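You operate a simulated robot arm through the tools that you are given. There is no shell and no other tool. Be economical: measure what you need, move in short steps, check, and stop when the job is done.

You are at the controls of a simulated two-armed robot. One attempt, no reset.

## Task
Take the small bottle with the red cap and put it on top of the grey rack bottle plate. Put the teal square pad on top of the brown square carton. Put two of the crumpled label scraps from the top of the long steel bench on the round table top. Take the small jug on the top of the long steel bench and put it away on the top of the black bench. Put the blue-label bottle with the red cap on the top of the long steel bench away on the top of the grey bench. Put the blue-capped sample bottle on the top of the short steel bench. Any order will do. Set down upright: small bottle with the red cap, small jug, blue-label bottle with the red cap, blue-capped sample bottle.

It is judged by the outcome, as a careful person would: the job done as asked, and still so three seconds after it is handed in. It fails if anything else is knocked over, pushed out of place, dropped, spilled or broken. A push-on lid holds only when it is set on centred and level and pressed home; a screw cap is set on level and turned clockwise until tight.

## Robot
Two 6-joint arms with two-finger parallel grippers on one trunk, on a base that drives. Base frame: it is fixed to the floor where the robot stands at the start and does not move with it; the origin is under the middle of the robot, x ahead of it, y to its left, z up; the surface under the hand at the start is at about z = 850. Units: mm, rad, N and s.
The left shoulder is at the start at [280, 185, 1030], the right one opposite. With the tool pointing down near the work surface each hand reaches from about 560 to 940 mm from the robot's upright axis, wherever it stands, measured 20 degrees to its own side. Places, roughly: blue-capped sample bottle (7x7x22 cm) [200, -3400, 900]; blue-label bottle with the red cap (7x7x22 cm) [500, -3300, 900]; crumpled label scrap (5x4x4 cm) [500, -2600, 900]; grey rack bottle plate (10x10x4 cm) [500, -200, 900]; round table top [-1600, -2200, 1100]; small bottle with the red cap (7x7x22 cm) [500, 0, 900]; small jug (13x9x15 cm) [500, -3000, 900]; square carton (10x10x10 cm) [500, 200, 900]; teal square pad (7x7x4 cm) [700, 300, 900]; top of the black bench [-6900, -8500, 800]; top of the grey bench [-7600, -300, 800]; top of the short steel bench [600, 0, 800]. Payload 1.57 kg a hand.
Tool frame (each hand has its own): the origin (TCP) lies between the finger pads and is the grasp point; the fingertips stand 30 mm ahead of it; z points along the fingers, y is the line along which they close. Largest opening 80 mm; finger width 17, thickness 12; the body of the gripper, 40 by 82 mm, starts 80 mm behind the TCP.
Orientation is that of the tool frame in the base frame, as [roll, pitch, yaw] about the fixed x, y, z axes, in that order (R = Rz(yaw) Ry(pitch) Rx(roll)). With the fingers straight down and closing along the base's y, the tool's x points along the base's -x, its y along +y and its z along -z.

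## Interface
- The arms move only by the tool step_arm. It takes "left_steps", "right_steps" or both (then of equal length, played together; a hand with none holds still); each is a list of rows, each an object (a shift or turn left out is 0, a gripper value left out holds the last) with "xyz": the shift along the base's x, y, z in mm, a list of three; "turn": the turn, a rotation vector about the base's x, y, z in rad, a list of three. In form: [{"xyz": [tx, ty, tz], "turn": [rx, ry, rz]}, ...]. A call has 1 to 10 rows; each row is the pose to reach, as a shift and turn from the pose commanded when the call began. "left_gripper" and "right_gripper" are, for a hand that has rows, the gripper command, from -1 (shut) to 1 (fully open), values between in proportion, set as the call begins (left out, the last holds). A row lasts 0.2 s, in which the tool goes at most 50 mm and 0.15 rad; a call with a longer step from one row to the next is refused whole, and so is a gripper value outside its range. Where a pose cannot be reached the arm comes as near as it can. A force on the tool above 40 N (or 10 N above the force at the start of the call, whichever is more), or a blocked arm, ends the call early, and 0.2 s more pass. The fingers move at their own pace (about 153 mm/s each) and stop on an object; they squeeze with about 36 N. The grip force told is the motor's: it shows also when the fingers shut on nothing. Time passes only in rows, and 0.2 s behind the last, so rows that repeat a pose let the fingers close. The reply holds the time, the measured pose of the TCP, the force on the tool along the base axes, the opening and the grip force, in the units named above and with some noise, with the torque about the TCP (base axes, N m) and any sound that the robot's microphone picked up.
- Cameras (640 x 400 px; columns grow to the right, rows downward): "scene" is now at [242, -16.5, 1477.7]; the picture's right is [-0.19, -0.98, 0.00], its down [-0.68, 0.13, -0.72] and it looks along [0.71, -0.14, -0.69] (base axes); focal length 214 px, centre (320, 200). "left" rides on the left gripper at [72, 7, -122] in its tool frame; the picture's right is [-0.09, 1.00, 0.00], its down [-0.84, -0.08, -0.54] and it looks along [-0.54, -0.05, 0.84] (tool axes); focal length 238 px, centre (320, 200). "right" rides on the right gripper at [72, -7, -122] in its tool frame; the picture's right is [0.09, 1.00, 0.00], its down [-0.84, 0.08, -0.54] and it looks along [-0.54, 0.05, 0.84] (tool axes); focal length 238 px, centre (320, 200). There is no depth. A picture from a camera that has moved, and an enlarged one, comes with that camera's place and axes in the base frame and with its lens.
- snapshot(camera): a new picture of that camera. No time passes.
- slide_trunk(by): slides the trunk up (or, below 0, down) by that many mm; the arms and the scene camera ride with it, the base frame stays. It gives what a move gives, with no picture.
- steer(legs): drives the robot by 1 to 6 legs, each [ahead, turn to the left] in mm and rad, along the robot's own axes; the way and the turn of a leg run together, so that a leg with both is an arc; at most 1500 mm and 3.142 rad a leg. The arms and the cameras ride along, it lands a little off, and it stops where it bumps. It gives what a move gives.
- pan_tilt(pan, tilt): turns the head with the scene camera to pan (to the left, within 1.501 rad either way) and tilt (down, from -0.506 to 1.204), counted from straight ahead of the robot. It gives what a move gives.
- zoom(camera, box): a new picture of the part [left, top, right, bottom] of that camera's present view, enlarged. No time passes.
- job_done(): hands the job in; it is judged then, once.

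Work in short steps. Places have to be worked out from the pictures, the camera data and where the tool is seen: move nearer, look again, correct. Check each grasp and each placing, and mend what went wrong. You have 207 turns and 194 pictures in all, those below and enlarged ones among them. Open the grippers and draw the arms clear of the work before you hand the job in, unless the task says otherwise; then end with one line.

The tools are called after "Call:" as name(argument=value, ...) on one line, values as JSON. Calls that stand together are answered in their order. step_arm: Moves the arms, as the interface text tells. Its arguments: {"type":"object","properties":{"left_steps":{"type":"array","items":{"type":"object","properties":{"xyz":{"type":"array","items":{"type":"number"}},"turn":{"type":"array","items":{"type":"number"}}}}},"left_gripper":{"type":"number"},"right_steps":{"type":"array","items":{"type":"object","properties":{"xyz":{"type":"array","items":{"type":"number"}},"turn":{"type":"array","items":{"type":"number"}}}}},"right_gripper":{"type":"number"}},"required":[]} The other tools are called the same way: slide_trunk (by) slides the trunk up or down; steer (legs) drives the base; pan_tilt (pan, tilt) turns the head that bears the scene camera; snapshot (camera) takes a picture; zoom (camera, box) takes an enlarged picture of a part of a camera's view; job_done () hands the job in.

At the start:

```text
time: 0.0
left_tcp_pos: [559.2, 245.0, 1194.2]
left_tool_rot: [3.141, 0.0, 3.141]
left_ft_force: [0.6, 0.2, 1.9]
left_torque: [-0.02, 0.0, 0.03]
left_opening: 79.9
left_gripper_force: 0.0
right_tcp_pos: [561.3, -281.9, 1233.8]
right_tool_rot: [3.14, 0.001, 3.141]
right_ft_force: [0.0, -0.4, 0.1]
right_torque: [0.01, -0.04, -0.01]
right_opening: 80.0
right_gripper_force: 0.1
trunk travel left (down, up): [-725.0, 265.0]
robot x, y, heading: [2.6, 0.4, 0.002]
head pan, tilt: [-0.192, 0.761]
```

scene: 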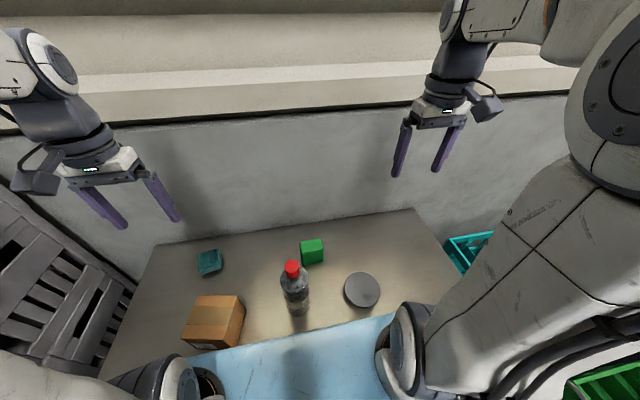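
right: 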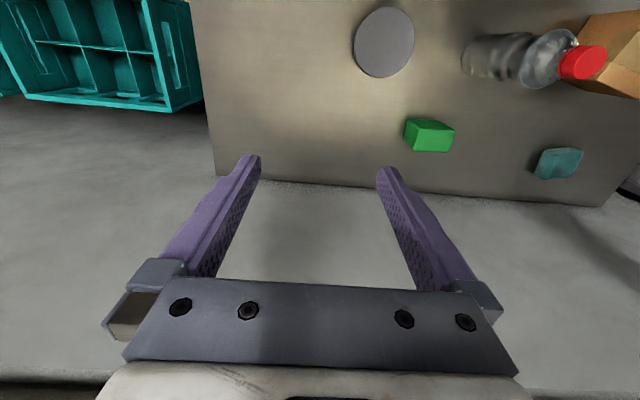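
left: 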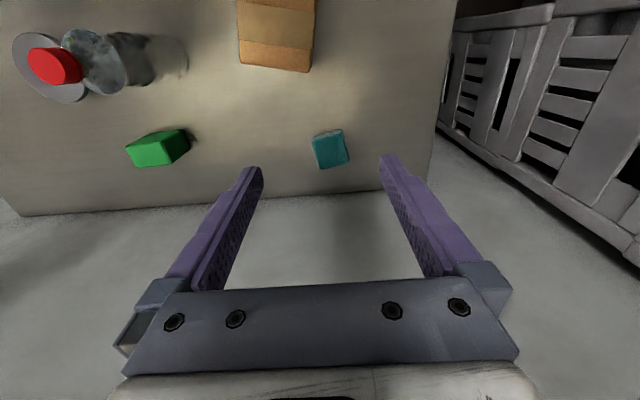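

The pad is at about (657, 257), the carton near (447, 188), the bottle near (468, -3) and the plate near (474, -183). The bottle, carton and plate are too close to the axis, so I'll back up 200 mm and look again.

Call:
steer(legs=[[-200, 0]])

Call:
pan_tilt(pan=0.0, tilt=0.75)

Call:
snapshot(camera="scene")

Call:
snapshot(camera="left")

Call:
snapshot(camera="right")

```text
time: 1.6
left_tcp_pos: [356.5, 246.2, 1194.9]
left_tool_rot: [-3.14, 0.001, -3.139]
left_ft_force: [0.0, 0.1, 0.0]
left_torque: [0.03, 0.0, 0.02]
left_opening: 80.1
left_gripper_force: 0.0
right_tcp_pos: [362.3, -281.3, 1232.5]
right_tool_rot: [3.141, 0.0, -3.138]
right_ft_force: [0.4, -0.6, 0.0]
right_torque: [0.02, -0.01, 0.0]
right_opening: 80.0
right_gripper_force: 0.0
trunk travel left (down, up): [-725.0, 265.0]
robot x, y, heading: [-204.7, -1.5, 0.003]
head pan, tilt: [-0.192, 0.761]
```

```text
time: 2.3
left_tcp_pos: [356.5, 246.3, 1195.3]
left_tool_rot: [-3.141, 0.001, -3.141]
left_ft_force: [0.0, -0.7, 0.2]
left_torque: [0.01, 0.05, 0.0]
left_opening: 79.8
left_gripper_force: 0.1
right_tcp_pos: [362.2, -280.5, 1233.5]
right_tool_rot: [3.141, 0.0, 3.141]
right_ft_force: [0.8, 0.1, 0.2]
right_torque: [0.0, 0.0, 0.0]
right_opening: 79.8
right_gripper_force: 0.0
trunk travel left (down, up): [-725.0, 265.0]
robot x, y, heading: [-204.2, -0.7, 0.005]
head pan, tilt: [0.0, 0.75]
```

```text
190 pictures are left
camera scene: at [43.4, -0.6, 1478.6], right [0.0, -1.0, 0.0], down [-0.68, 0.0, -0.73], along [0.73, 0.0, -0.68], focal length 214 px, centre (320, 200)
```

scene: 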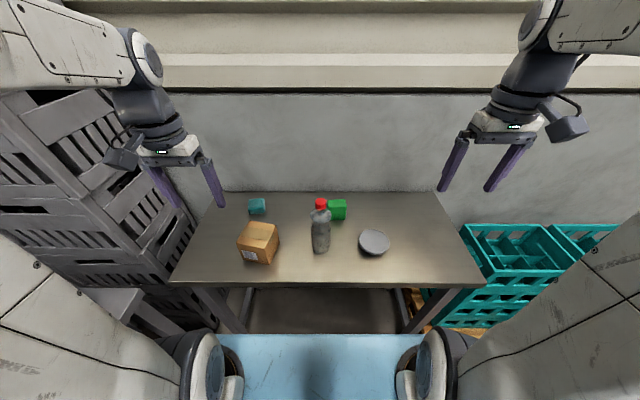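

```text
189 pictures are left
camera left: at [283.6, 253.1, 1316.1], right [0.09, 1.0, 0.0], down [0.84, -0.08, 0.54], along [0.54, -0.05, -0.84], focal length 238 px, centre (320, 200)
```

left: 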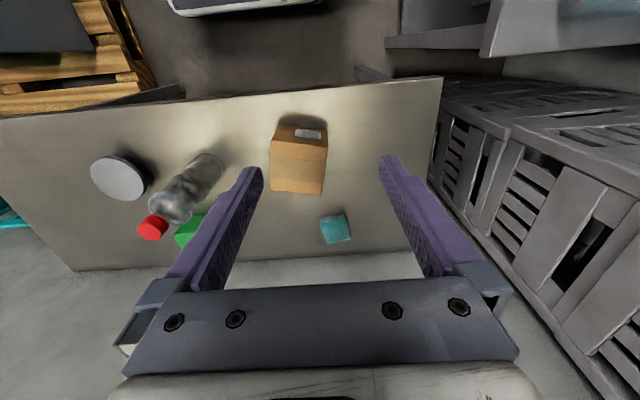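

```text
188 pictures are left
camera right: at [289.7, -287.1, 1355.4], right [-0.09, 1.0, 0.0], down [0.84, 0.08, 0.54], along [0.54, 0.05, -0.84], focal length 238 px, centre (320, 200)
```

right: 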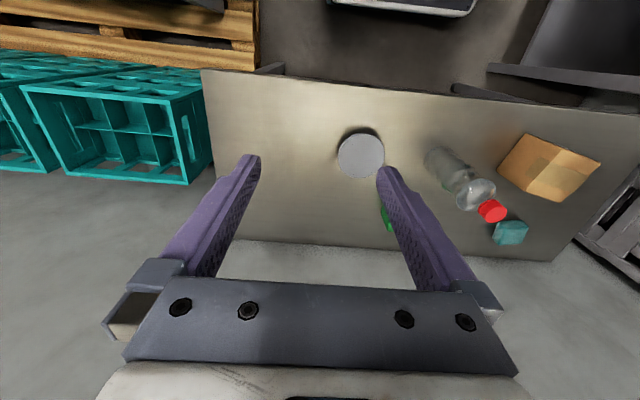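

The robot is now at (-204, -1), and the earlier estimates hold up. I'll move the left hand above the pad and the right hand above the bottle for closer looks.

Call:
step_arm(left_steps=[{"xyz": [35, 1, -28]}, {"xyz": [70, 3, -56]}, {"xyz": [105, 4, -84]}, {"xyz": [140, 5, -112]}, {"xyz": [175, 6, -140]}, {"xyz": [210, 8, -168]}, {"xyz": [244, 9, -195]}, {"xyz": [244, 9, -195]}], right_steps=[{"xyz": [8, 39, 0]}, {"xyz": [16, 78, 0]}, {"xyz": [24, 117, 0]}, {"xyz": [32, 156, 0]}, {"xyz": [40, 195, 0]}, {"xyz": [49, 234, 0]}, {"xyz": [58, 271, 0]}, {"xyz": [58, 271, 0]}])

Call:
snapshot(camera="left")

Call:
snapshot(camera="right")

```text
time: 4.1
left_tcp_pos: [604.0, 258.1, 1001.2]
left_tool_rot: [-3.141, -0.001, -3.141]
left_ft_force: [0.4, 0.5, -0.5]
left_torque: [-0.03, 0.03, -0.01]
left_opening: 80.2
left_gripper_force: 0.0
right_tcp_pos: [420.9, -6.3, 1234.2]
right_tool_rot: [3.14, 0.001, -3.139]
right_ft_force: [0.5, 0.4, -0.2]
right_torque: [-0.01, 0.0, 0.03]
right_opening: 79.7
right_gripper_force: 0.0
trunk travel left (down, up): [-725.0, 265.0]
robot x, y, heading: [-203.5, 0.0, 0.0]
head pan, tilt: [0.0, 0.75]
```

```text
187 pictures are left
camera left: at [531.7, 264.5, 1121.6], right [0.09, 1.0, 0.0], down [0.84, -0.08, 0.54], along [0.54, -0.05, -0.84], focal length 238 px, centre (320, 200)
```

left: 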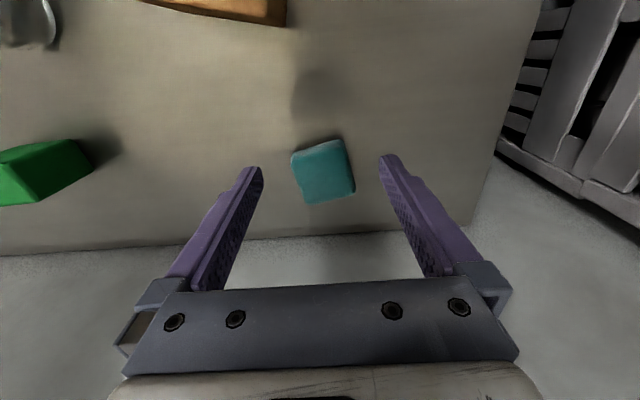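

```text
186 pictures are left
camera right: at [349.5, -12.7, 1356.4], right [-0.09, 1.0, 0.0], down [0.84, 0.08, 0.54], along [0.54, 0.05, -0.84], focal length 238 px, centre (320, 200)
```

right: 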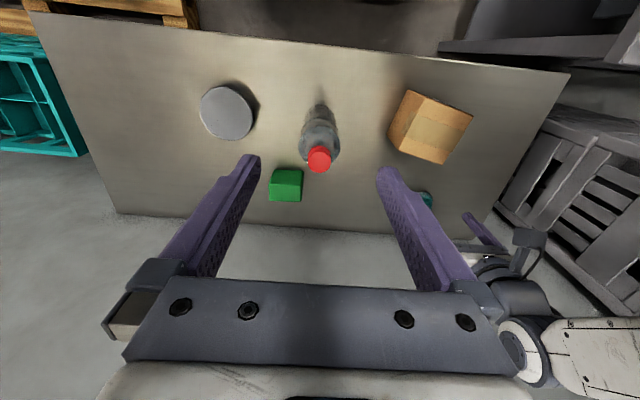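

I'll zoom on the pad for its orientation, and on the bottle cap.

Call:
zoom(camera="left", box=[260, 110, 390, 220])

Call:
zoom(camera="right", box=[180, 70, 480, 210])

```text
3.64 times, centred on (325, 165) of left
camera zoom: at [531.7, 264.5, 1121.6], right [0.09, 1.0, 0.0], down [0.84, -0.08, 0.54], along [0.54, -0.05, -0.84], focal length 867 px, centre (302, 327)
```

zoom: 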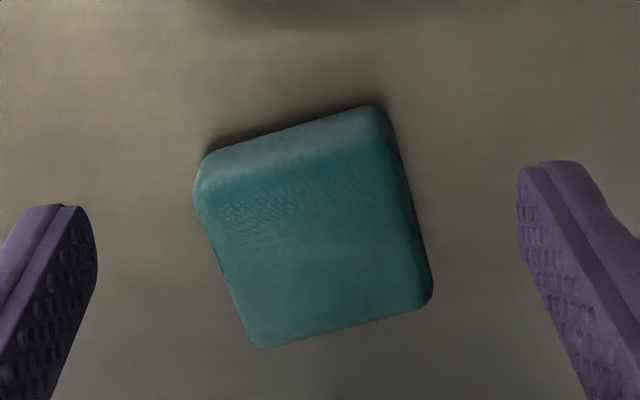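

```text
2.13 times, centred on (330, 140) of right
camera zoom: at [349.5, -12.7, 1356.4], right [-0.09, 1.0, 0.0], down [0.84, 0.08, 0.54], along [0.54, 0.05, -0.84], focal length 508 px, centre (299, 328)
```

zoom: 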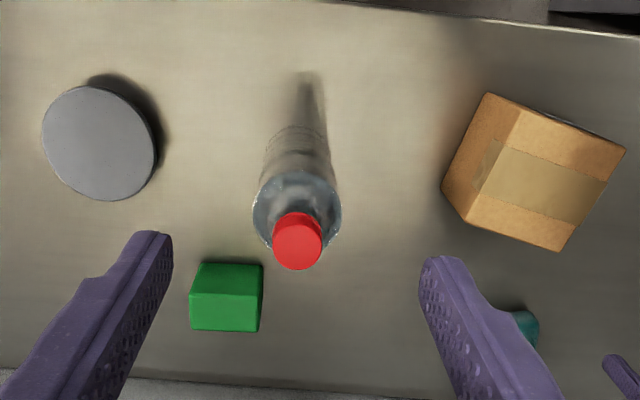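

The pad is centred near (659, 257) with a yaw of about +0.23 and roughly 62 mm sides. I'll align over it and descend to TCP z≈888.

Call:
step_arm(left_steps=[{"xyz": [28, 0, 0], "turn": [0, 0, 0.115]}, {"xyz": [55, 0, -20], "turn": [0, 0, 0.23]}, {"xyz": [55, 0, -50], "turn": [0, 0, 0.23]}, {"xyz": [55, 0, -70], "turn": [0, 0, 0.23]}, {"xyz": [55, 0, -70], "turn": [0, 0, 0.23]}])

Call:
snapshot(camera="left")

```text
time: 5.3
left_tcp_pos: [658.3, 254.3, 932.7]
left_tool_rot: [3.141, 0.0, -2.91]
left_ft_force: [0.1, 0.4, 0.1]
left_torque: [-0.01, 0.01, 0.0]
left_opening: 80.3
left_gripper_force: 0.1
right_tcp_pos: [421.8, -7.4, 1235.9]
right_tool_rot: [-3.141, 0.0, -3.14]
right_ft_force: [-0.4, 0.3, -0.3]
right_torque: [-0.01, -0.02, 0.05]
right_opening: 79.9
right_gripper_force: 0.1
trunk travel left (down, up): [-725.0, 265.0]
robot x, y, heading: [-198.3, -1.2, 0.0]
head pan, tilt: [0.0, 0.75]
```

```text
183 pictures are left
camera left: at [585.9, 244.2, 1053.3], right [-0.14, 0.99, 0.0], down [0.83, 0.12, 0.54], along [0.54, 0.08, -0.84], focal length 238 px, centre (320, 200)
```

left: 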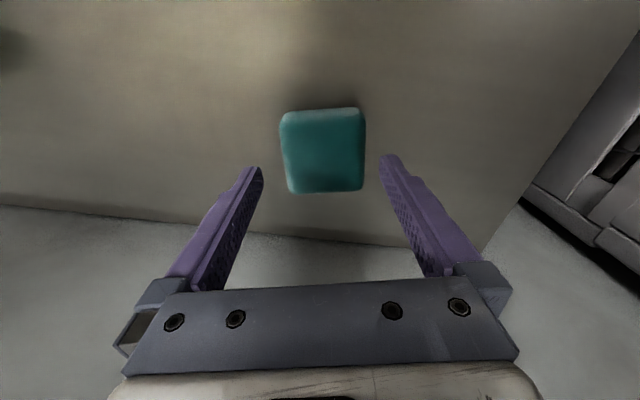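

The pad sits square and centred between the fingers. I'll descend 46 mm and close.

Call:
step_arm(left_steps=[{"xyz": [0, 1, -25]}, {"xyz": [0, 1, -46]}, {"xyz": [0, 1, -46]}])

Call:
step_arm(left_steps=[{"xyz": [0, 0, 0]}, {"xyz": [0, 0, 0]}, {"xyz": [0, 0, 0]}], left_gripper=-1)

Call:
snapshot(camera="left")

```text
time: 6.1
left_tcp_pos: [657.0, 257.6, 885.2]
left_tool_rot: [3.14, -0.001, -2.911]
left_ft_force: [0.3, -0.3, -0.4]
left_torque: [0.01, 0.0, -0.01]
left_opening: 80.2
left_gripper_force: 0.0
right_tcp_pos: [422.4, -7.2, 1235.1]
right_tool_rot: [3.141, -0.001, -3.139]
right_ft_force: [-0.1, 0.5, -1.2]
right_torque: [-0.01, 0.04, -0.04]
right_opening: 80.1
right_gripper_force: 0.1
trunk travel left (down, up): [-725.0, 265.0]
robot x, y, heading: [-196.7, -1.2, 0.005]
head pan, tilt: [0.0, 0.75]
```

```text
time: 6.9
left_tcp_pos: [656.1, 255.9, 886.0]
left_tool_rot: [-3.141, 0.0, -2.91]
left_ft_force: [-0.2, 0.6, -0.1]
left_torque: [-0.01, 0.0, -0.05]
left_opening: 63.7
left_gripper_force: 36.3
right_tcp_pos: [422.4, -7.6, 1234.5]
right_tool_rot: [3.142, -0.001, -3.141]
right_ft_force: [-0.1, -0.5, -0.6]
right_torque: [0.0, 0.03, -0.01]
right_opening: 79.8
right_gripper_force: 0.0
trunk travel left (down, up): [-725.0, 265.0]
robot x, y, heading: [-198.3, 0.2, -0.002]
head pan, tilt: [0.0, 0.75]
```

```text
182 pictures are left
camera left: at [583.7, 246.8, 1006.7], right [-0.14, 0.99, 0.0], down [0.83, 0.12, 0.54], along [0.54, 0.08, -0.84], focal length 238 px, centre (320, 200)
```

left: 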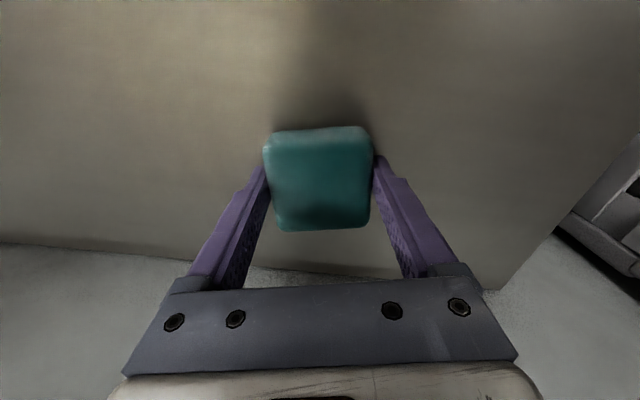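

The pad is gripped at 63.7 mm. I'll lift it and zoom on the carton from the right camera and the scene.

Call:
step_arm(left_steps=[{"xyz": [0, 0, 45]}, {"xyz": [0, 0, 90]}, {"xyz": [0, 0, 135]}, {"xyz": [0, 0, 160]}, {"xyz": [0, 0, 160]}])

Call:
zoom(camera="right", box=[370, 70, 490, 190])

Call:
zoom(camera="scene", box=[200, 180, 320, 280])

```text
time: 8.1
left_tcp_pos: [654.5, 252.8, 1043.9]
left_tool_rot: [-3.141, 0.001, -2.908]
left_ft_force: [0.6, -0.3, -0.1]
left_torque: [-0.02, -0.02, -0.01]
left_opening: 0.0
left_gripper_force: 21.1
right_tcp_pos: [421.0, -6.6, 1235.0]
right_tool_rot: [3.141, -0.001, -3.138]
right_ft_force: [0.2, 0.2, 0.0]
right_torque: [0.03, 0.04, 0.01]
right_opening: 79.9
right_gripper_force: 0.0
trunk travel left (down, up): [-725.0, 265.0]
robot x, y, heading: [-200.4, 2.7, 0.002]
head pan, tilt: [0.0, 0.75]
```

```text
3.33 times, centred on (430, 130) of right
camera zoom: at [349.1, -13.5, 1356.6], right [-0.09, 1.0, 0.0], down [0.84, 0.08, 0.54], along [0.54, 0.05, -0.84], focal length 794 px, centre (-47, 433)
```

zoom: 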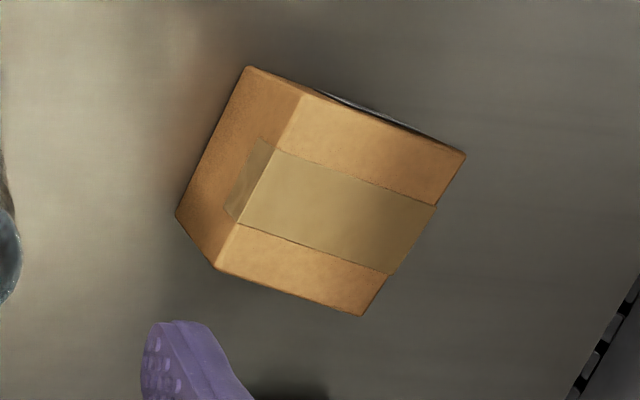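

```text
4.00 times, centred on (260, 230) of scene
camera zoom: at [43.4, -0.5, 1478.6], right [0.0, -1.0, 0.0], down [-0.68, 0.0, -0.73], along [0.73, 0.0, -0.68], focal length 858 px, centre (560, 80)
```

zoom: 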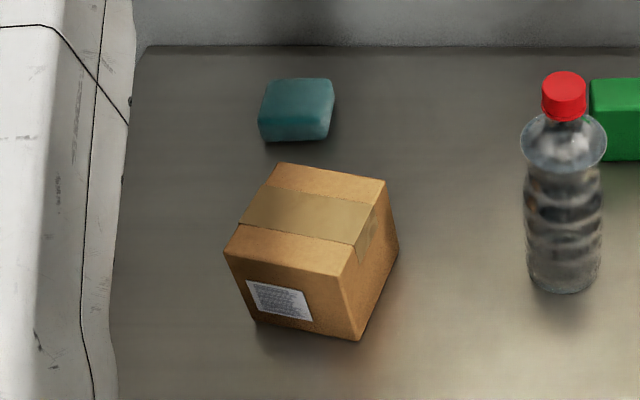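

The pad slipped out on the lift (opening 0) and appears to still be on the bench. I'll look at it from the left camera.

Call:
snapshot(camera="left")

Call:
zoom(camera="scene", box=[235, 185, 285, 225])

```text
179 pictures are left
camera left: at [582.4, 242.9, 1165.1], right [-0.14, 0.99, 0.0], down [0.83, 0.12, 0.54], along [0.54, 0.08, -0.84], focal length 238 px, centre (320, 200)
```

left: 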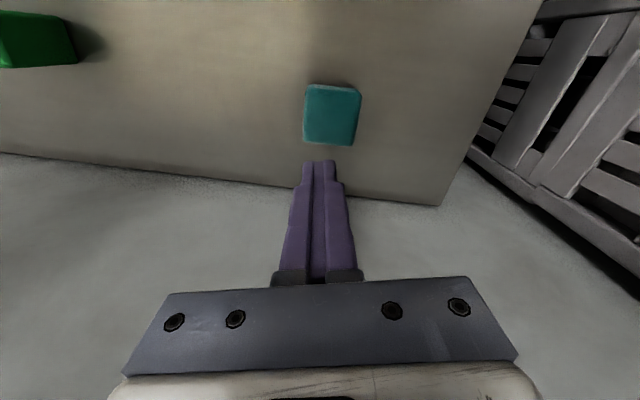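

```text
10.00 times, centred on (260, 205) of scene
camera zoom: at [43.4, -0.5, 1478.6], right [0.0, -1.0, 0.0], down [-0.68, 0.0, -0.73], along [0.73, 0.0, -0.68], focal length 2145 px, centre (920, 150)
```

zoom: 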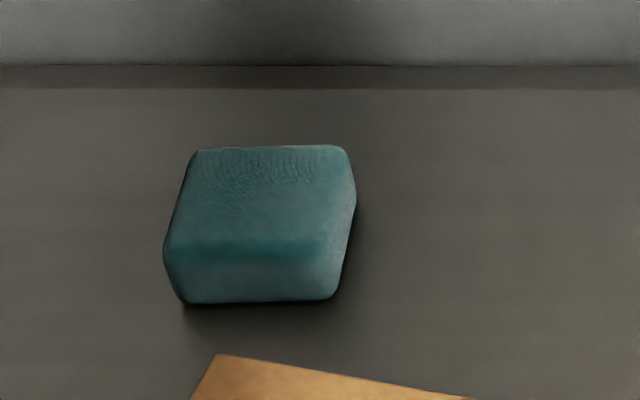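

The pad is still on the bench, now square with yaw≈0 at about (652, 267). I'll open, realign, and grip about 4 mm lower this time.

Call:
step_arm(left_steps=[{"xyz": [-2, 7, -10], "turn": [0, 0, -0.115]}, {"xyz": [-2, 14, -50], "turn": [0, 0, -0.23]}, {"xyz": [-2, 14, -90], "turn": [0, 0, -0.23]}, {"xyz": [-2, 14, -115], "turn": [0, 0, -0.23]}, {"xyz": [-2, 14, -115], "turn": [0, 0, -0.23]}], left_gripper=1)

Call:
snapshot(camera="left")

```text
time: 9.3
left_tcp_pos: [651.0, 268.7, 924.6]
left_tool_rot: [-3.139, 0.0, -3.14]
left_ft_force: [0.0, -0.1, 0.0]
left_torque: [0.03, -0.01, 0.01]
left_opening: 80.2
left_gripper_force: 0.1
right_tcp_pos: [420.6, -6.0, 1234.5]
right_tool_rot: [-3.141, 0.001, -3.141]
right_ft_force: [0.6, 0.9, 0.5]
right_torque: [0.01, 0.02, -0.01]
right_opening: 80.2
right_gripper_force: 0.3
trunk travel left (down, up): [-725.0, 265.0]
robot x, y, heading: [-200.7, -1.8, 0.001]
head pan, tilt: [0.0, 0.75]
```

```text
177 pictures are left
camera left: at [577.6, 275.6, 1046.5], right [0.09, 1.0, 0.0], down [0.84, -0.08, 0.54], along [0.54, -0.05, -0.84], focal length 238 px, centre (320, 200)
```

left: 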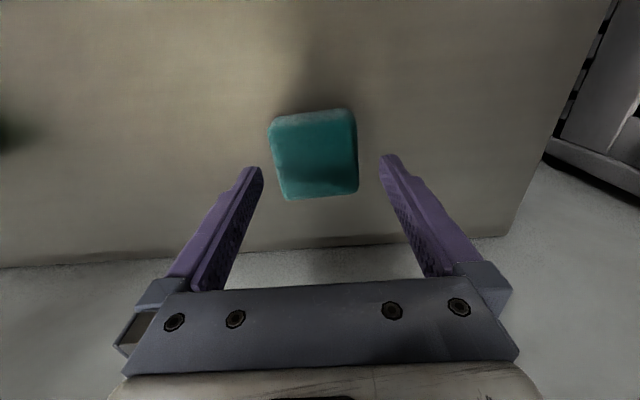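

The pad is slightly left of centre and turned about +0.06 relative to the hand, so I'll correct that and go down to TCP z≈881. Then I'll grip and lift slowly.

Call:
step_arm(left_steps=[{"xyz": [0, -5, -20], "turn": [0, 0, 0.06]}, {"xyz": [0, -5, -35], "turn": [0, 0, 0.06]}, {"xyz": [0, -5, -44], "turn": [0, 0, 0.06]}, {"xyz": [0, -5, -44], "turn": [0, 0, 0.06]}])

Call:
step_arm(left_steps=[{"xyz": [0, 0, 0]}, {"xyz": [0, 0, 0]}, {"xyz": [0, 0, 0]}, {"xyz": [0, 0, 0]}, {"xyz": [0, 0, 4]}, {"xyz": [0, 0, 10]}, {"xyz": [0, 0, 18]}, {"xyz": [0, 0, 26]}, {"xyz": [0, 0, 34]}, {"xyz": [0, 0, 40]}], left_gripper=-1)

Call:
snapshot(camera="left")

```text
time: 10.3
left_tcp_pos: [653.0, 265.9, 883.4]
left_tool_rot: [3.141, -0.001, -3.078]
left_ft_force: [-0.8, -0.2, 0.0]
left_torque: [0.0, 0.0, 0.02]
left_opening: 80.0
left_gripper_force: 0.0
right_tcp_pos: [422.1, -6.7, 1234.6]
right_tool_rot: [3.139, 0.0, -3.141]
right_ft_force: [-0.8, 0.0, -0.8]
right_torque: [0.03, 0.01, 0.01]
right_opening: 80.1
right_gripper_force: 0.1
trunk travel left (down, up): [-725.0, 265.0]
robot x, y, heading: [-200.7, -5.0, 0.007]
head pan, tilt: [0.0, 0.75]
```

```text
time: 12.5
left_tcp_pos: [653.3, 265.6, 926.1]
left_tool_rot: [3.142, -0.002, -3.079]
left_ft_force: [0.6, 0.0, -0.9]
left_torque: [0.02, 0.03, 0.02]
left_opening: 64.2
left_gripper_force: 36.3
right_tcp_pos: [421.5, -6.4, 1233.7]
right_tool_rot: [3.141, 0.0, -3.14]
right_ft_force: [-0.3, 0.0, -0.1]
right_torque: [-0.02, 0.01, 0.01]
right_opening: 79.5
right_gripper_force: 0.0
trunk travel left (down, up): [-725.0, 265.0]
robot x, y, heading: [-196.8, 3.1, -0.003]
head pan, tilt: [0.0, 0.75]
```

```text
176 pictures are left
camera left: at [581.0, 268.0, 1046.4], right [0.03, 1.0, 0.0], down [0.84, -0.03, 0.54], along [0.54, -0.02, -0.84], focal length 238 px, centre (320, 200)
```

left: 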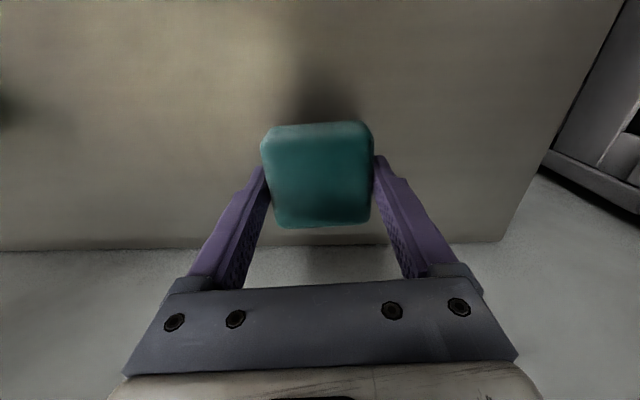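

The pad is held at 64 mm. I'll lift gently and carry it over the carton at (456, 196), aligned with the carton's yaw of -0.22, while the right hand moves aside.

Call:
step_arm(left_steps=[{"xyz": [0, 0, 20]}, {"xyz": [0, 0, 50]}, {"xyz": [0, 0, 80]}, {"xyz": [-20, -8, 115]}, {"xyz": [-55, -20, 115], "turn": [0, 0, -0.06]}, {"xyz": [-90, -32, 115], "turn": [0, 0, -0.12]}, {"xyz": [-125, -44, 115], "turn": [0, 0, -0.18]}, {"xyz": [-160, -56, 115], "turn": [0, 0, -0.24]}, {"xyz": [-185, -65, 115], "turn": [0, 0, -0.29]}, {"xyz": [-197, -70, 115], "turn": [0, 0, -0.29]}], right_steps=[{"xyz": [0, -20, 0]}, {"xyz": [0, -40, 0]}, {"xyz": [0, -60, 0]}, {"xyz": [0, -80, 0]}, {"xyz": [0, -100, 0]}, {"xyz": [0, -100, 0]}, {"xyz": [0, -100, 0]}, {"xyz": [0, -100, 0]}, {"xyz": [0, -100, 0]}, {"xyz": [0, -100, 0]}])

Call:
snapshot(camera="left")

Call:
snapshot(camera="right")

Call:
zoom(camera="scene", box=[200, 130, 360, 280])

```text
time: 14.7
left_tcp_pos: [454.2, 196.3, 1040.1]
left_tool_rot: [-3.141, 0.0, 2.913]
left_ft_force: [-0.1, -0.3, -0.3]
left_torque: [0.0, 0.02, 0.02]
left_opening: 63.6
left_gripper_force: 36.2
right_tcp_pos: [421.6, -109.7, 1232.0]
right_tool_rot: [-3.141, -0.001, -3.139]
right_ft_force: [-0.5, -0.3, -0.6]
right_torque: [0.02, 0.03, 0.04]
right_opening: 79.9
right_gripper_force: 0.0
trunk travel left (down, up): [-725.0, 265.0]
robot x, y, heading: [-201.8, -1.2, 0.004]
head pan, tilt: [0.0, 0.75]
```

```text
175 pictures are left
camera left: at [385.7, 218.9, 1160.2], right [0.32, 0.95, 0.0], down [0.8, -0.27, 0.54], along [0.51, -0.17, -0.84], focal length 238 px, centre (320, 200)
```

left: 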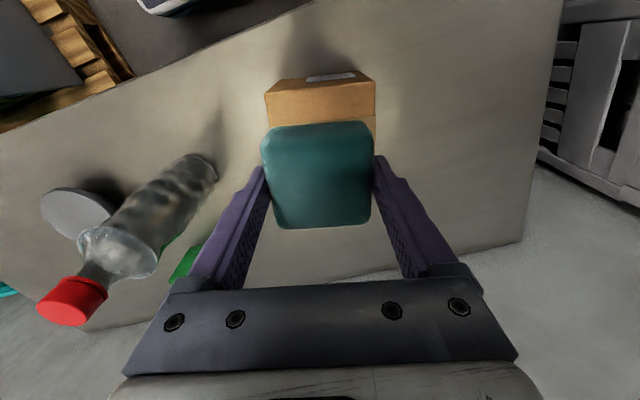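

```text
174 pictures are left
camera right: at [348.9, -116.6, 1354.7], right [-0.09, 1.0, 0.0], down [0.84, 0.08, 0.54], along [0.54, 0.05, -0.84], focal length 238 px, centre (320, 200)
```

right: 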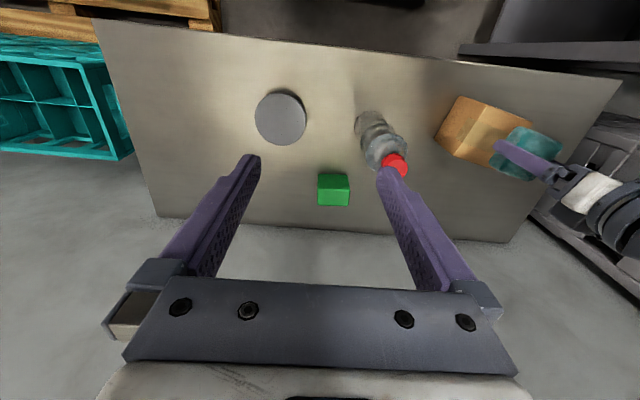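

```text
2.67 times, centred on (280, 205) of scene
camera zoom: at [43.5, -0.5, 1478.6], right [0.0, -1.0, 0.0], down [-0.68, 0.0, -0.73], along [0.73, 0.0, -0.68], focal length 572 px, centre (427, 187)
```

zoom: 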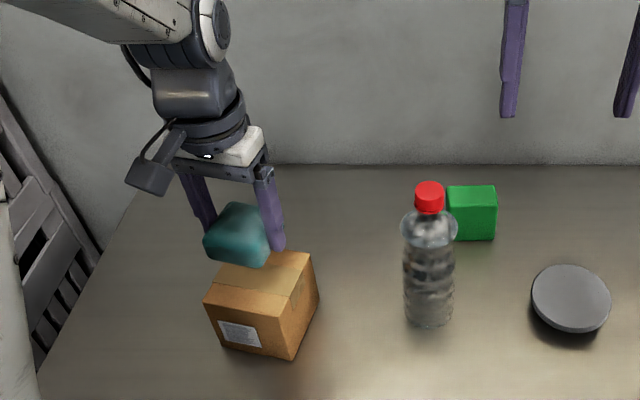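

The pad is aligned over the carton. I'll lower slowly and watch the force.

Call:
step_arm(left_steps=[{"xyz": [1, 0, -20]}, {"xyz": [1, 0, -38]}, {"xyz": [1, 0, -46]}, {"xyz": [1, 0, -50]}, {"xyz": [1, 0, -53]}, {"xyz": [1, 0, -53]}])

Call:
zoom(camera="scene", box=[220, 180, 320, 270])

```text
time: 16.1
left_tcp_pos: [457.1, 193.2, 987.9]
left_tool_rot: [-3.141, -0.001, 2.913]
left_ft_force: [0.4, -0.4, 0.6]
left_torque: [-0.02, 0.01, -0.01]
left_opening: 63.9
left_gripper_force: 35.7
right_tcp_pos: [420.5, -109.5, 1233.3]
right_tool_rot: [3.141, 0.0, -3.139]
right_ft_force: [0.1, -0.1, 0.2]
right_torque: [-0.01, 0.01, -0.05]
right_opening: 80.1
right_gripper_force: 0.1
trunk travel left (down, up): [-725.0, 265.0]
robot x, y, heading: [-199.2, 1.6, 0.003]
head pan, tilt: [0.0, 0.75]
```

```text
4.44 times, centred on (270, 225) of scene
camera zoom: at [43.5, -0.5, 1478.6], right [0.0, -1.0, 0.0], down [-0.68, 0.0, -0.73], along [0.73, 0.0, -0.68], focal length 953 px, centre (542, 89)
```

zoom: 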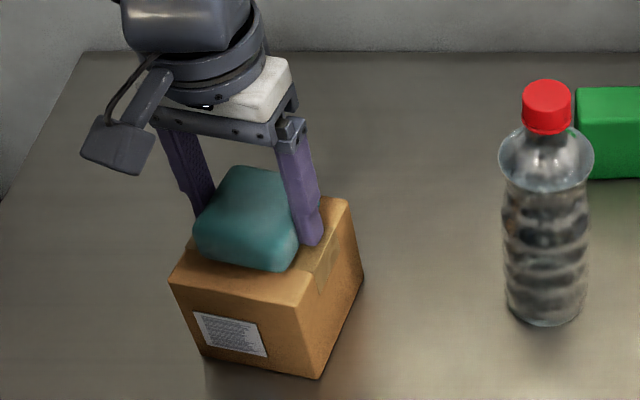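

There is no contact force yet. I'll lower in 2 mm steps.

Call:
step_arm(left_steps=[{"xyz": [0, 0, -2]}, {"xyz": [0, 0, -4]}, {"xyz": [0, 0, -6]}, {"xyz": [0, 0, -6]}])

```text
time: 17.1
left_tcp_pos: [457.7, 195.6, 982.0]
left_tool_rot: [3.141, 0.0, 2.912]
left_ft_force: [-0.5, 0.5, -0.6]
left_torque: [-0.01, -0.02, 0.01]
left_opening: 63.8
left_gripper_force: 36.2
right_tcp_pos: [421.9, -110.5, 1232.5]
right_tool_rot: [-3.141, -0.002, -3.139]
right_ft_force: [0.0, -0.7, 0.8]
right_torque: [0.0, 0.0, -0.01]
right_opening: 80.3
right_gripper_force: 0.1
trunk travel left (down, up): [-725.0, 265.0]
robot x, y, heading: [-202.7, 1.6, 0.001]
head pan, tilt: [0.0, 0.75]
```

Still free, so the carton top is lower than I assumed. I'll keep lowering.

Call:
step_arm(left_steps=[{"xyz": [0, 0, -2]}, {"xyz": [0, 0, -4]}, {"xyz": [0, 0, -5]}, {"xyz": [0, 0, -5]}])

Call:
zoom(camera="scene", box=[230, 190, 300, 260])

```text
time: 18.1
left_tcp_pos: [458.1, 196.6, 978.7]
left_tool_rot: [3.14, 0.005, 2.913]
left_ft_force: [-0.3, -0.9, 31.9]
left_torque: [0.0, 0.47, -0.01]
left_opening: 63.9
left_gripper_force: 36.1
right_tcp_pos: [419.0, -110.7, 1234.9]
right_tool_rot: [-3.14, -0.002, -3.141]
right_ft_force: [-0.3, -0.1, 0.5]
right_torque: [0.02, 0.02, -0.01]
right_opening: 79.9
right_gripper_force: 0.1
trunk travel left (down, up): [-725.0, 265.0]
robot x, y, heading: [-200.6, -2.3, -0.002]
head pan, tilt: [0.0, 0.75]
```

```text
5.71 times, centred on (265, 225) of scene
camera zoom: at [42.2, -0.9, 1479.2], right [0.0, -1.0, 0.0], down [-0.68, 0.0, -0.73], along [0.73, 0.0, -0.68], focal length 1226 px, centre (634, 57)
```

zoom: 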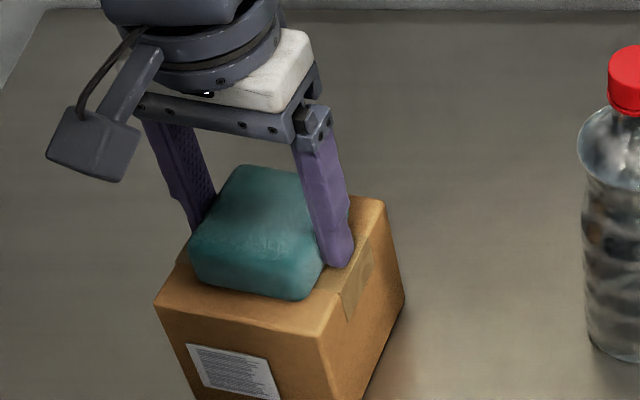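

Contact at 32 N. I'll ease up 2 mm, release, and then rise.

Call:
step_arm(left_steps=[{"xyz": [0, 0, 1]}, {"xyz": [0, 0, 2]}])

Call:
step_arm(left_steps=[{"xyz": [0, 0, 0]}, {"xyz": [0, 0, 0]}, {"xyz": [0, 0, 20]}, {"xyz": [0, 0, 60]}, {"xyz": [0, 0, 100]}, {"xyz": [0, 0, 140]}, {"xyz": [0, 20, 180]}, {"xyz": [0, 60, 200]}], left_gripper=1)

Call:
zoom(camera="scene", box=[220, 180, 400, 280])

```text
time: 18.7
left_tcp_pos: [457.4, 195.6, 978.0]
left_tool_rot: [3.14, 0.004, 2.912]
left_ft_force: [6.8, 4.3, 17.4]
left_torque: [0.18, -0.23, -0.04]
left_opening: 63.7
left_gripper_force: 36.0
right_tcp_pos: [421.1, -109.1, 1233.3]
right_tool_rot: [-3.142, 0.0, -3.14]
right_ft_force: [0.1, 0.6, -0.1]
right_torque: [0.01, -0.01, 0.02]
right_opening: 80.0
right_gripper_force: 0.1
trunk travel left (down, up): [-725.0, 265.0]
robot x, y, heading: [-202.0, -0.4, 0.008]
head pan, tilt: [0.0, 0.75]
```

```text
time: 20.5
left_tcp_pos: [456.2, 256.2, 1180.4]
left_tool_rot: [3.141, -0.001, 2.912]
left_ft_force: [0.2, 0.7, 0.2]
left_torque: [0.03, 0.02, 0.0]
left_opening: 79.8
left_gripper_force: 0.1
right_tcp_pos: [421.1, -110.3, 1232.6]
right_tool_rot: [-3.14, 0.0, -3.139]
right_ft_force: [0.5, 0.2, 0.6]
right_torque: [0.0, -0.01, 0.01]
right_opening: 80.1
right_gripper_force: 0.1
trunk travel left (down, up): [-725.0, 265.0]
robot x, y, heading: [-203.3, 1.5, -0.003]
head pan, tilt: [0.0, 0.75]
```

```text
3.56 times, centred on (310, 230) of scene
camera zoom: at [43.4, -0.7, 1478.6], right [0.0, -1.0, 0.0], down [-0.68, 0.0, -0.73], along [0.73, 0.0, -0.68], focal length 763 px, centre (356, 93)
```

zoom: 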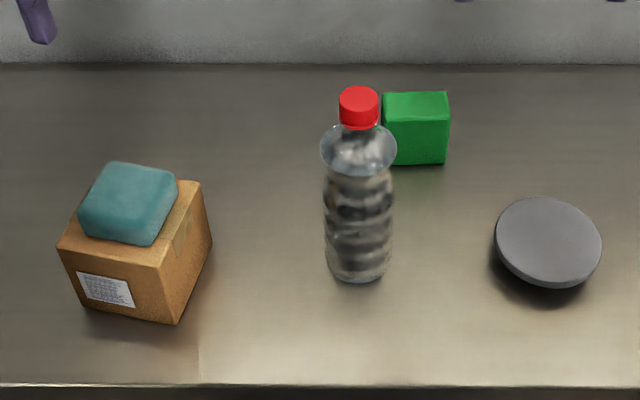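

The pad is settled on the carton. Next is the small red-capped bottle near (472, -4), so I'll bring the right hand closer for a measurement.

Call:
step_arm(right_steps=[{"xyz": [5, 35, -10]}, {"xyz": [10, 70, -25]}, {"xyz": [19, 105, -40]}, {"xyz": [19, 105, -40]}])

Call:
snapshot(camera="right")

```text
time: 21.5
left_tcp_pos: [457.3, 255.9, 1180.0]
left_tool_rot: [3.141, 0.0, 2.912]
left_ft_force: [0.1, -0.8, 0.1]
left_torque: [-0.04, 0.01, -0.02]
left_opening: 80.0
left_gripper_force: 0.1
right_tcp_pos: [438.7, -1.7, 1195.7]
right_tool_rot: [3.141, 0.0, -3.141]
right_ft_force: [0.0, -0.6, -0.9]
right_torque: [-0.05, 0.01, -0.04]
right_opening: 80.0
right_gripper_force: 0.1
trunk travel left (down, up): [-725.0, 265.0]
robot x, y, heading: [-201.2, -2.2, 0.001]
head pan, tilt: [0.0, 0.75]
```

```text
169 pictures are left
camera right: at [366.9, -9.5, 1316.6], right [-0.09, 1.0, 0.0], down [0.84, 0.08, 0.54], along [0.54, 0.05, -0.84], focal length 238 px, centre (320, 200)
```

right: 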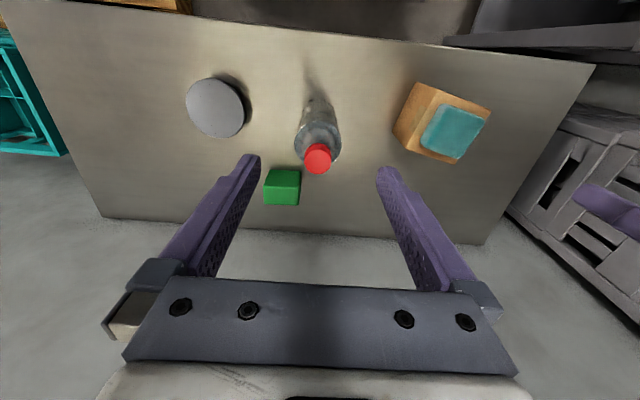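

The cap is at (471, -2). I'll centre over it and go down to just above the cap to check.

Call:
step_arm(right_steps=[{"xyz": [32, 0, 0]}, {"xyz": [32, 0, -40]}, {"xyz": [32, 0, -75]}, {"xyz": [32, 0, -75]}])

Call:
snapshot(camera="right")

Call:
zoom(camera="scene", box=[260, 130, 380, 270])

```text
time: 22.5
left_tcp_pos: [456.2, 255.7, 1178.9]
left_tool_rot: [3.141, 0.0, 2.911]
left_ft_force: [-1.1, 0.2, 0.0]
left_torque: [0.02, 0.01, 0.01]
left_opening: 80.0
left_gripper_force: 0.0
right_tcp_pos: [470.8, -4.2, 1116.2]
right_tool_rot: [-3.142, 0.001, -3.14]
right_ft_force: [0.5, 0.1, -0.7]
right_torque: [0.02, 0.04, -0.01]
right_opening: 79.9
right_gripper_force: 0.2
trunk travel left (down, up): [-725.0, 265.0]
robot x, y, heading: [-201.9, -3.1, -0.001]
head pan, tilt: [0.0, 0.75]
```

```text
168 pictures are left
camera right: at [398.8, -10.8, 1239.0], right [-0.09, 1.0, 0.0], down [0.84, 0.08, 0.54], along [0.54, 0.05, -0.84], focal length 238 px, centre (320, 200)
```

right: 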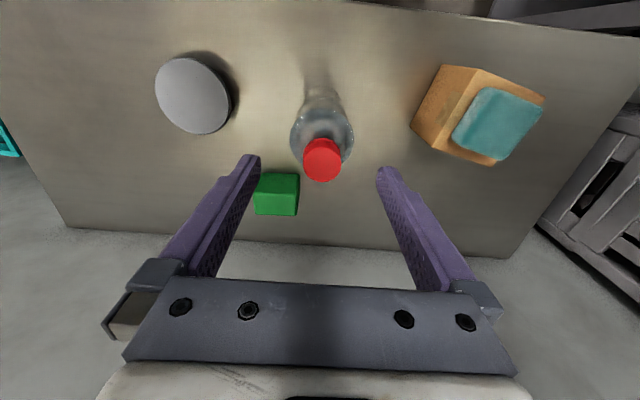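

```text
2.86 times, centred on (320, 200) of scene
camera zoom: at [43.5, -0.4, 1478.6], right [0.0, -1.0, 0.0], down [-0.68, 0.0, -0.73], along [0.73, 0.0, -0.68], focal length 613 px, centre (320, 200)
```

zoom: 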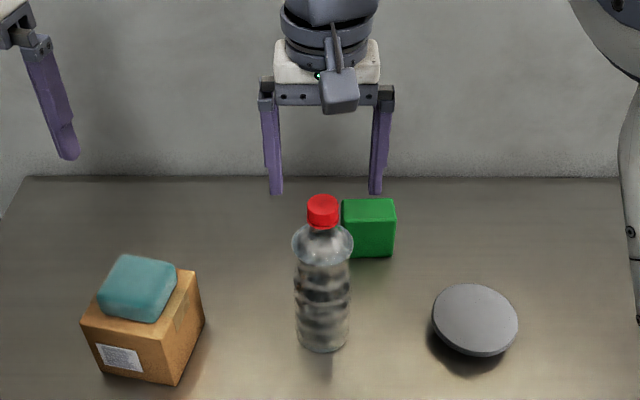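

The alignment is within 3 mm. I'll descend to TCP z≈1000, which leaves the palm about 10 mm above the cap, and close on the shoulder.

Call:
step_arm(right_steps=[{"xyz": [-2, 0, -35]}, {"xyz": [-2, 0, -65]}, {"xyz": [-2, 0, -90]}, {"xyz": [-2, 0, -105]}, {"xyz": [-2, 0, -115]}, {"xyz": [-2, 0, -115]}])

Call:
zoom(camera="scene", box=[260, 150, 380, 270])

```text
time: 23.9
left_tcp_pos: [455.2, 255.9, 1179.7]
left_tool_rot: [3.14, 0.001, 2.911]
left_ft_force: [-0.2, -0.5, 0.1]
left_torque: [0.0, -0.01, -0.02]
left_opening: 80.1
left_gripper_force: 0.0
right_tcp_pos: [469.1, -5.9, 1002.5]
right_tool_rot: [-3.142, 0.0, -3.139]
right_ft_force: [-0.1, -0.6, 0.2]
right_torque: [0.01, -0.03, 0.02]
right_opening: 79.9
right_gripper_force: 0.1
trunk travel left (down, up): [-725.0, 265.0]
robot x, y, heading: [-197.2, 0.0, 0.003]
head pan, tilt: [0.0, 0.75]
```

```text
3.33 times, centred on (320, 210) of scene
camera zoom: at [43.5, -0.4, 1478.6], right [0.0, -1.0, 0.0], down [-0.68, 0.0, -0.73], along [0.73, 0.0, -0.68], focal length 715 px, centre (320, 167)
```

zoom: 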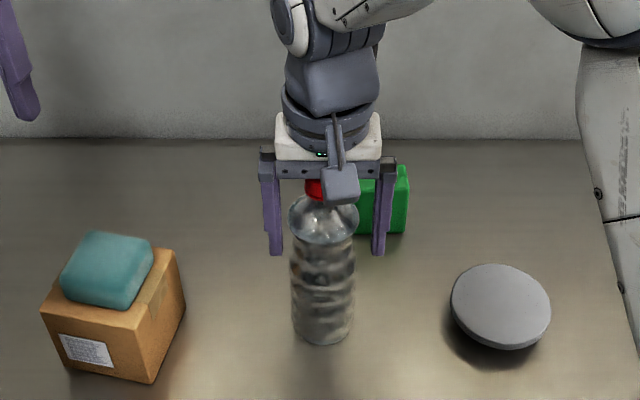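

The bottle is between the fingers with the cap under the palm. I'll close and test-lift slowly.

Call:
step_arm(right_steps=[{"xyz": [0, 0, 0]}, {"xyz": [0, 0, 0]}, {"xyz": [0, 0, 0]}, {"xyz": [0, 0, 0]}, {"xyz": [0, 0, 3]}, {"xyz": [0, 0, 8]}, {"xyz": [0, 0, 15]}, {"xyz": [0, 0, 22]}, {"xyz": [0, 0, 30]}], right_gripper=-1)

Call:
zoom(camera="scene", box=[260, 150, 380, 270])

```text
time: 25.9
left_tcp_pos: [457.7, 255.9, 1178.8]
left_tool_rot: [-3.141, -0.001, 2.913]
left_ft_force: [0.0, 0.4, -0.4]
left_torque: [-0.01, 0.01, -0.02]
left_opening: 79.9
left_gripper_force: 0.0
right_tcp_pos: [468.3, -3.1, 1033.0]
right_tool_rot: [3.141, 0.0, -3.14]
right_ft_force: [-0.1, 1.3, -5.1]
right_torque: [-0.02, 0.04, 0.04]
right_opening: 63.5
right_gripper_force: 36.2
trunk travel left (down, up): [-725.0, 265.0]
robot x, y, heading: [-201.9, -0.4, 0.001]
head pan, tilt: [0.0, 0.75]
```

```text
3.33 times, centred on (320, 210) of scene
camera zoom: at [43.7, -0.4, 1478.5], right [0.0, -1.0, 0.0], down [-0.68, 0.0, -0.73], along [0.73, 0.0, -0.68], focal length 715 px, centre (320, 167)
```

zoom: 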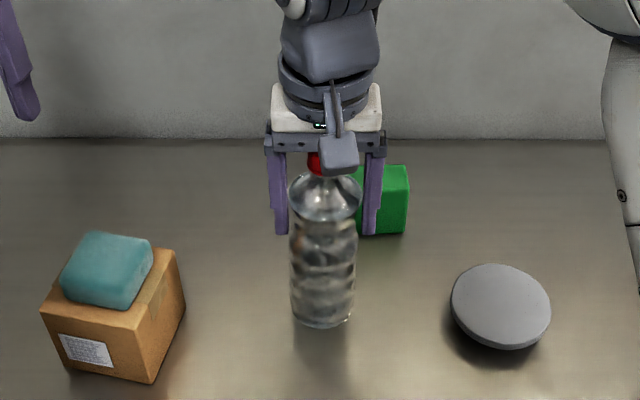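

The bottle is held, with a weight of about 5 N. The plate centre is near (472, -181) with its top around 890, so I'll lift further and carry it over.

Call:
step_arm(right_steps=[{"xyz": [0, 0, 25]}, {"xyz": [0, -10, 60]}, {"xyz": [0, -35, 70]}, {"xyz": [0, -65, 70]}, {"xyz": [0, -95, 70]}, {"xyz": [1, -125, 70]}, {"xyz": [2, -150, 70]}, {"xyz": [3, -170, 70]}, {"xyz": [3, -177, 70]}, {"xyz": [3, -177, 70]}])

Call:
snapshot(camera="right")

Call:
zoom(camera="scene", box=[300, 130, 460, 280])

```text
time: 28.1
left_tcp_pos: [456.6, 254.9, 1179.2]
left_tool_rot: [3.141, -0.002, 2.912]
left_ft_force: [0.3, -0.3, 0.0]
left_torque: [-0.02, 0.0, 0.01]
left_opening: 80.2
left_gripper_force: 0.1
right_tcp_pos: [472.9, -181.2, 1103.2]
right_tool_rot: [-3.142, -0.002, -3.14]
right_ft_force: [1.3, 0.1, -4.2]
right_torque: [0.02, 0.08, -0.01]
right_opening: 63.5
right_gripper_force: 36.2
trunk travel left (down, up): [-725.0, 265.0]
robot x, y, heading: [-199.6, 0.7, 0.005]
head pan, tilt: [0.0, 0.75]
```

```text
164 pictures are left
camera right: at [399.7, -188.6, 1224.9], right [-0.09, 1.0, 0.0], down [0.84, 0.08, 0.54], along [0.54, 0.05, -0.84], focal length 238 px, centre (320, 200)
```

right: 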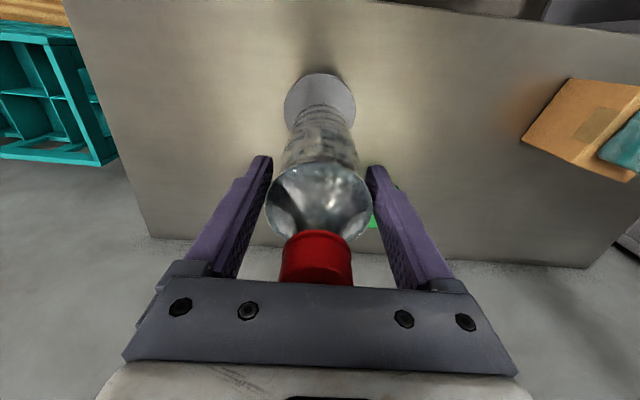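

```text
2.67 times, centred on (380, 205) of scene
camera zoom: at [43.6, -0.6, 1478.5], right [0.0, -1.0, 0.0], down [-0.68, 0.0, -0.73], along [0.73, 0.0, -0.68], focal length 572 px, centre (160, 187)
```

zoom: 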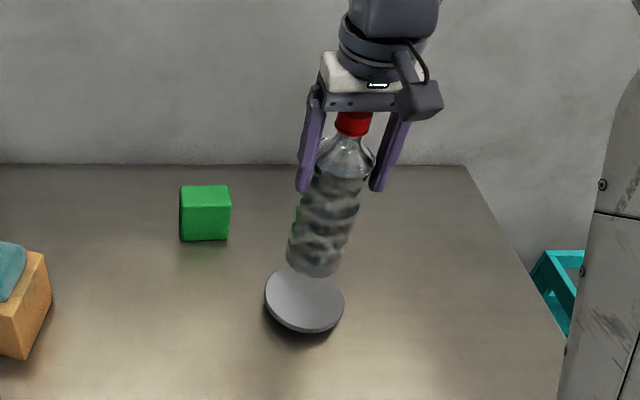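

The plate centre refines to about (474, -183). I'll shift slightly and descend, slowing near contact.

Call:
step_arm(right_steps=[{"xyz": [1, -2, -20]}, {"xyz": [1, -2, -40]}, {"xyz": [1, -2, -50]}, {"xyz": [1, -2, -54]}, {"xyz": [1, -2, -54]}])

Call:
zoom(camera="scene", box=[330, 160, 430, 270])

```text
time: 29.3
left_tcp_pos: [457.5, 256.3, 1179.5]
left_tool_rot: [-3.141, 0.001, 2.914]
left_ft_force: [0.0, -0.6, -0.5]
left_torque: [0.02, -0.02, 0.02]
left_opening: 80.0
left_gripper_force: 0.1
right_tcp_pos: [474.1, -185.9, 1046.9]
right_tool_rot: [3.141, -0.001, -3.139]
right_ft_force: [-0.1, 0.2, -3.8]
right_torque: [-0.02, 0.06, 0.03]
right_opening: 63.9
right_gripper_force: 36.6
trunk travel left (down, up): [-725.0, 265.0]
robot x, y, heading: [-200.5, 0.9, 0.001]
head pan, tilt: [0.0, 0.75]
```

```text
3.64 times, centred on (380, 215) of scene
camera zoom: at [43.6, -0.5, 1478.5], right [0.0, -1.0, 0.0], down [-0.68, 0.0, -0.73], along [0.73, 0.0, -0.68], focal length 780 px, centre (102, 146)
```

zoom: 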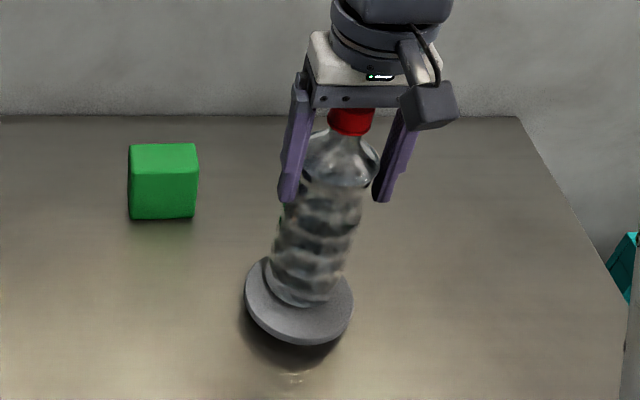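

The base is just above the plate. I'll lower in 2 mm steps until contact.

Call:
step_arm(right_steps=[{"xyz": [0, 0, -2]}, {"xyz": [0, 0, -4]}, {"xyz": [0, 0, -6]}, {"xyz": [0, 0, -6]}])

Call:
zoom(camera="scene", box=[330, 190, 410, 260])

Call:
snapshot(camera="right")

```text
time: 30.3
left_tcp_pos: [456.3, 255.9, 1178.9]
left_tool_rot: [3.14, 0.001, 2.914]
left_ft_force: [0.1, -0.4, -0.4]
left_torque: [0.0, -0.02, -0.02]
left_opening: 80.0
left_gripper_force: 0.0
right_tcp_pos: [474.3, -183.7, 1041.6]
right_tool_rot: [-3.14, -0.001, -3.14]
right_ft_force: [0.0, 0.3, -5.2]
right_torque: [0.0, 0.1, 0.02]
right_opening: 63.7
right_gripper_force: 35.9
trunk travel left (down, up): [-725.0, 265.0]
robot x, y, heading: [-199.2, -0.9, 0.0]
head pan, tilt: [0.0, 0.75]
```

```text
5.71 times, centred on (370, 225) of scene
camera zoom: at [43.7, -0.5, 1478.5], right [0.0, -1.0, 0.0], down [-0.68, 0.0, -0.73], along [0.73, 0.0, -0.68], focal length 1226 px, centre (34, 57)
```

zoom: 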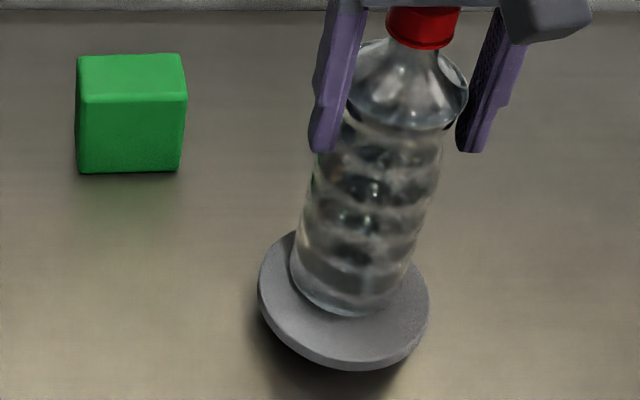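

```text
160 pictures are left
camera right: at [401.0, -190.5, 1164.7], right [-0.09, 1.0, 0.0], down [0.84, 0.08, 0.54], along [0.54, 0.05, -0.84], focal length 238 px, centre (320, 200)
```

right: 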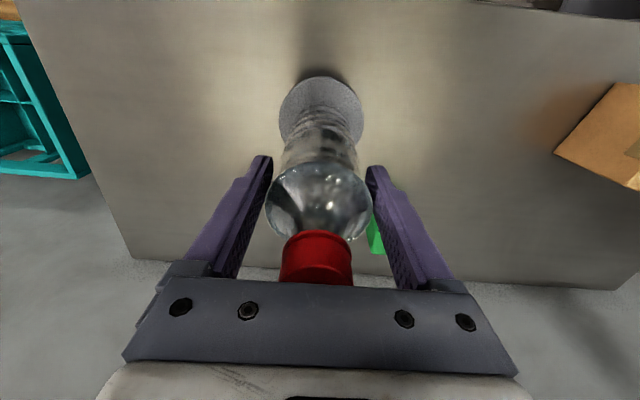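

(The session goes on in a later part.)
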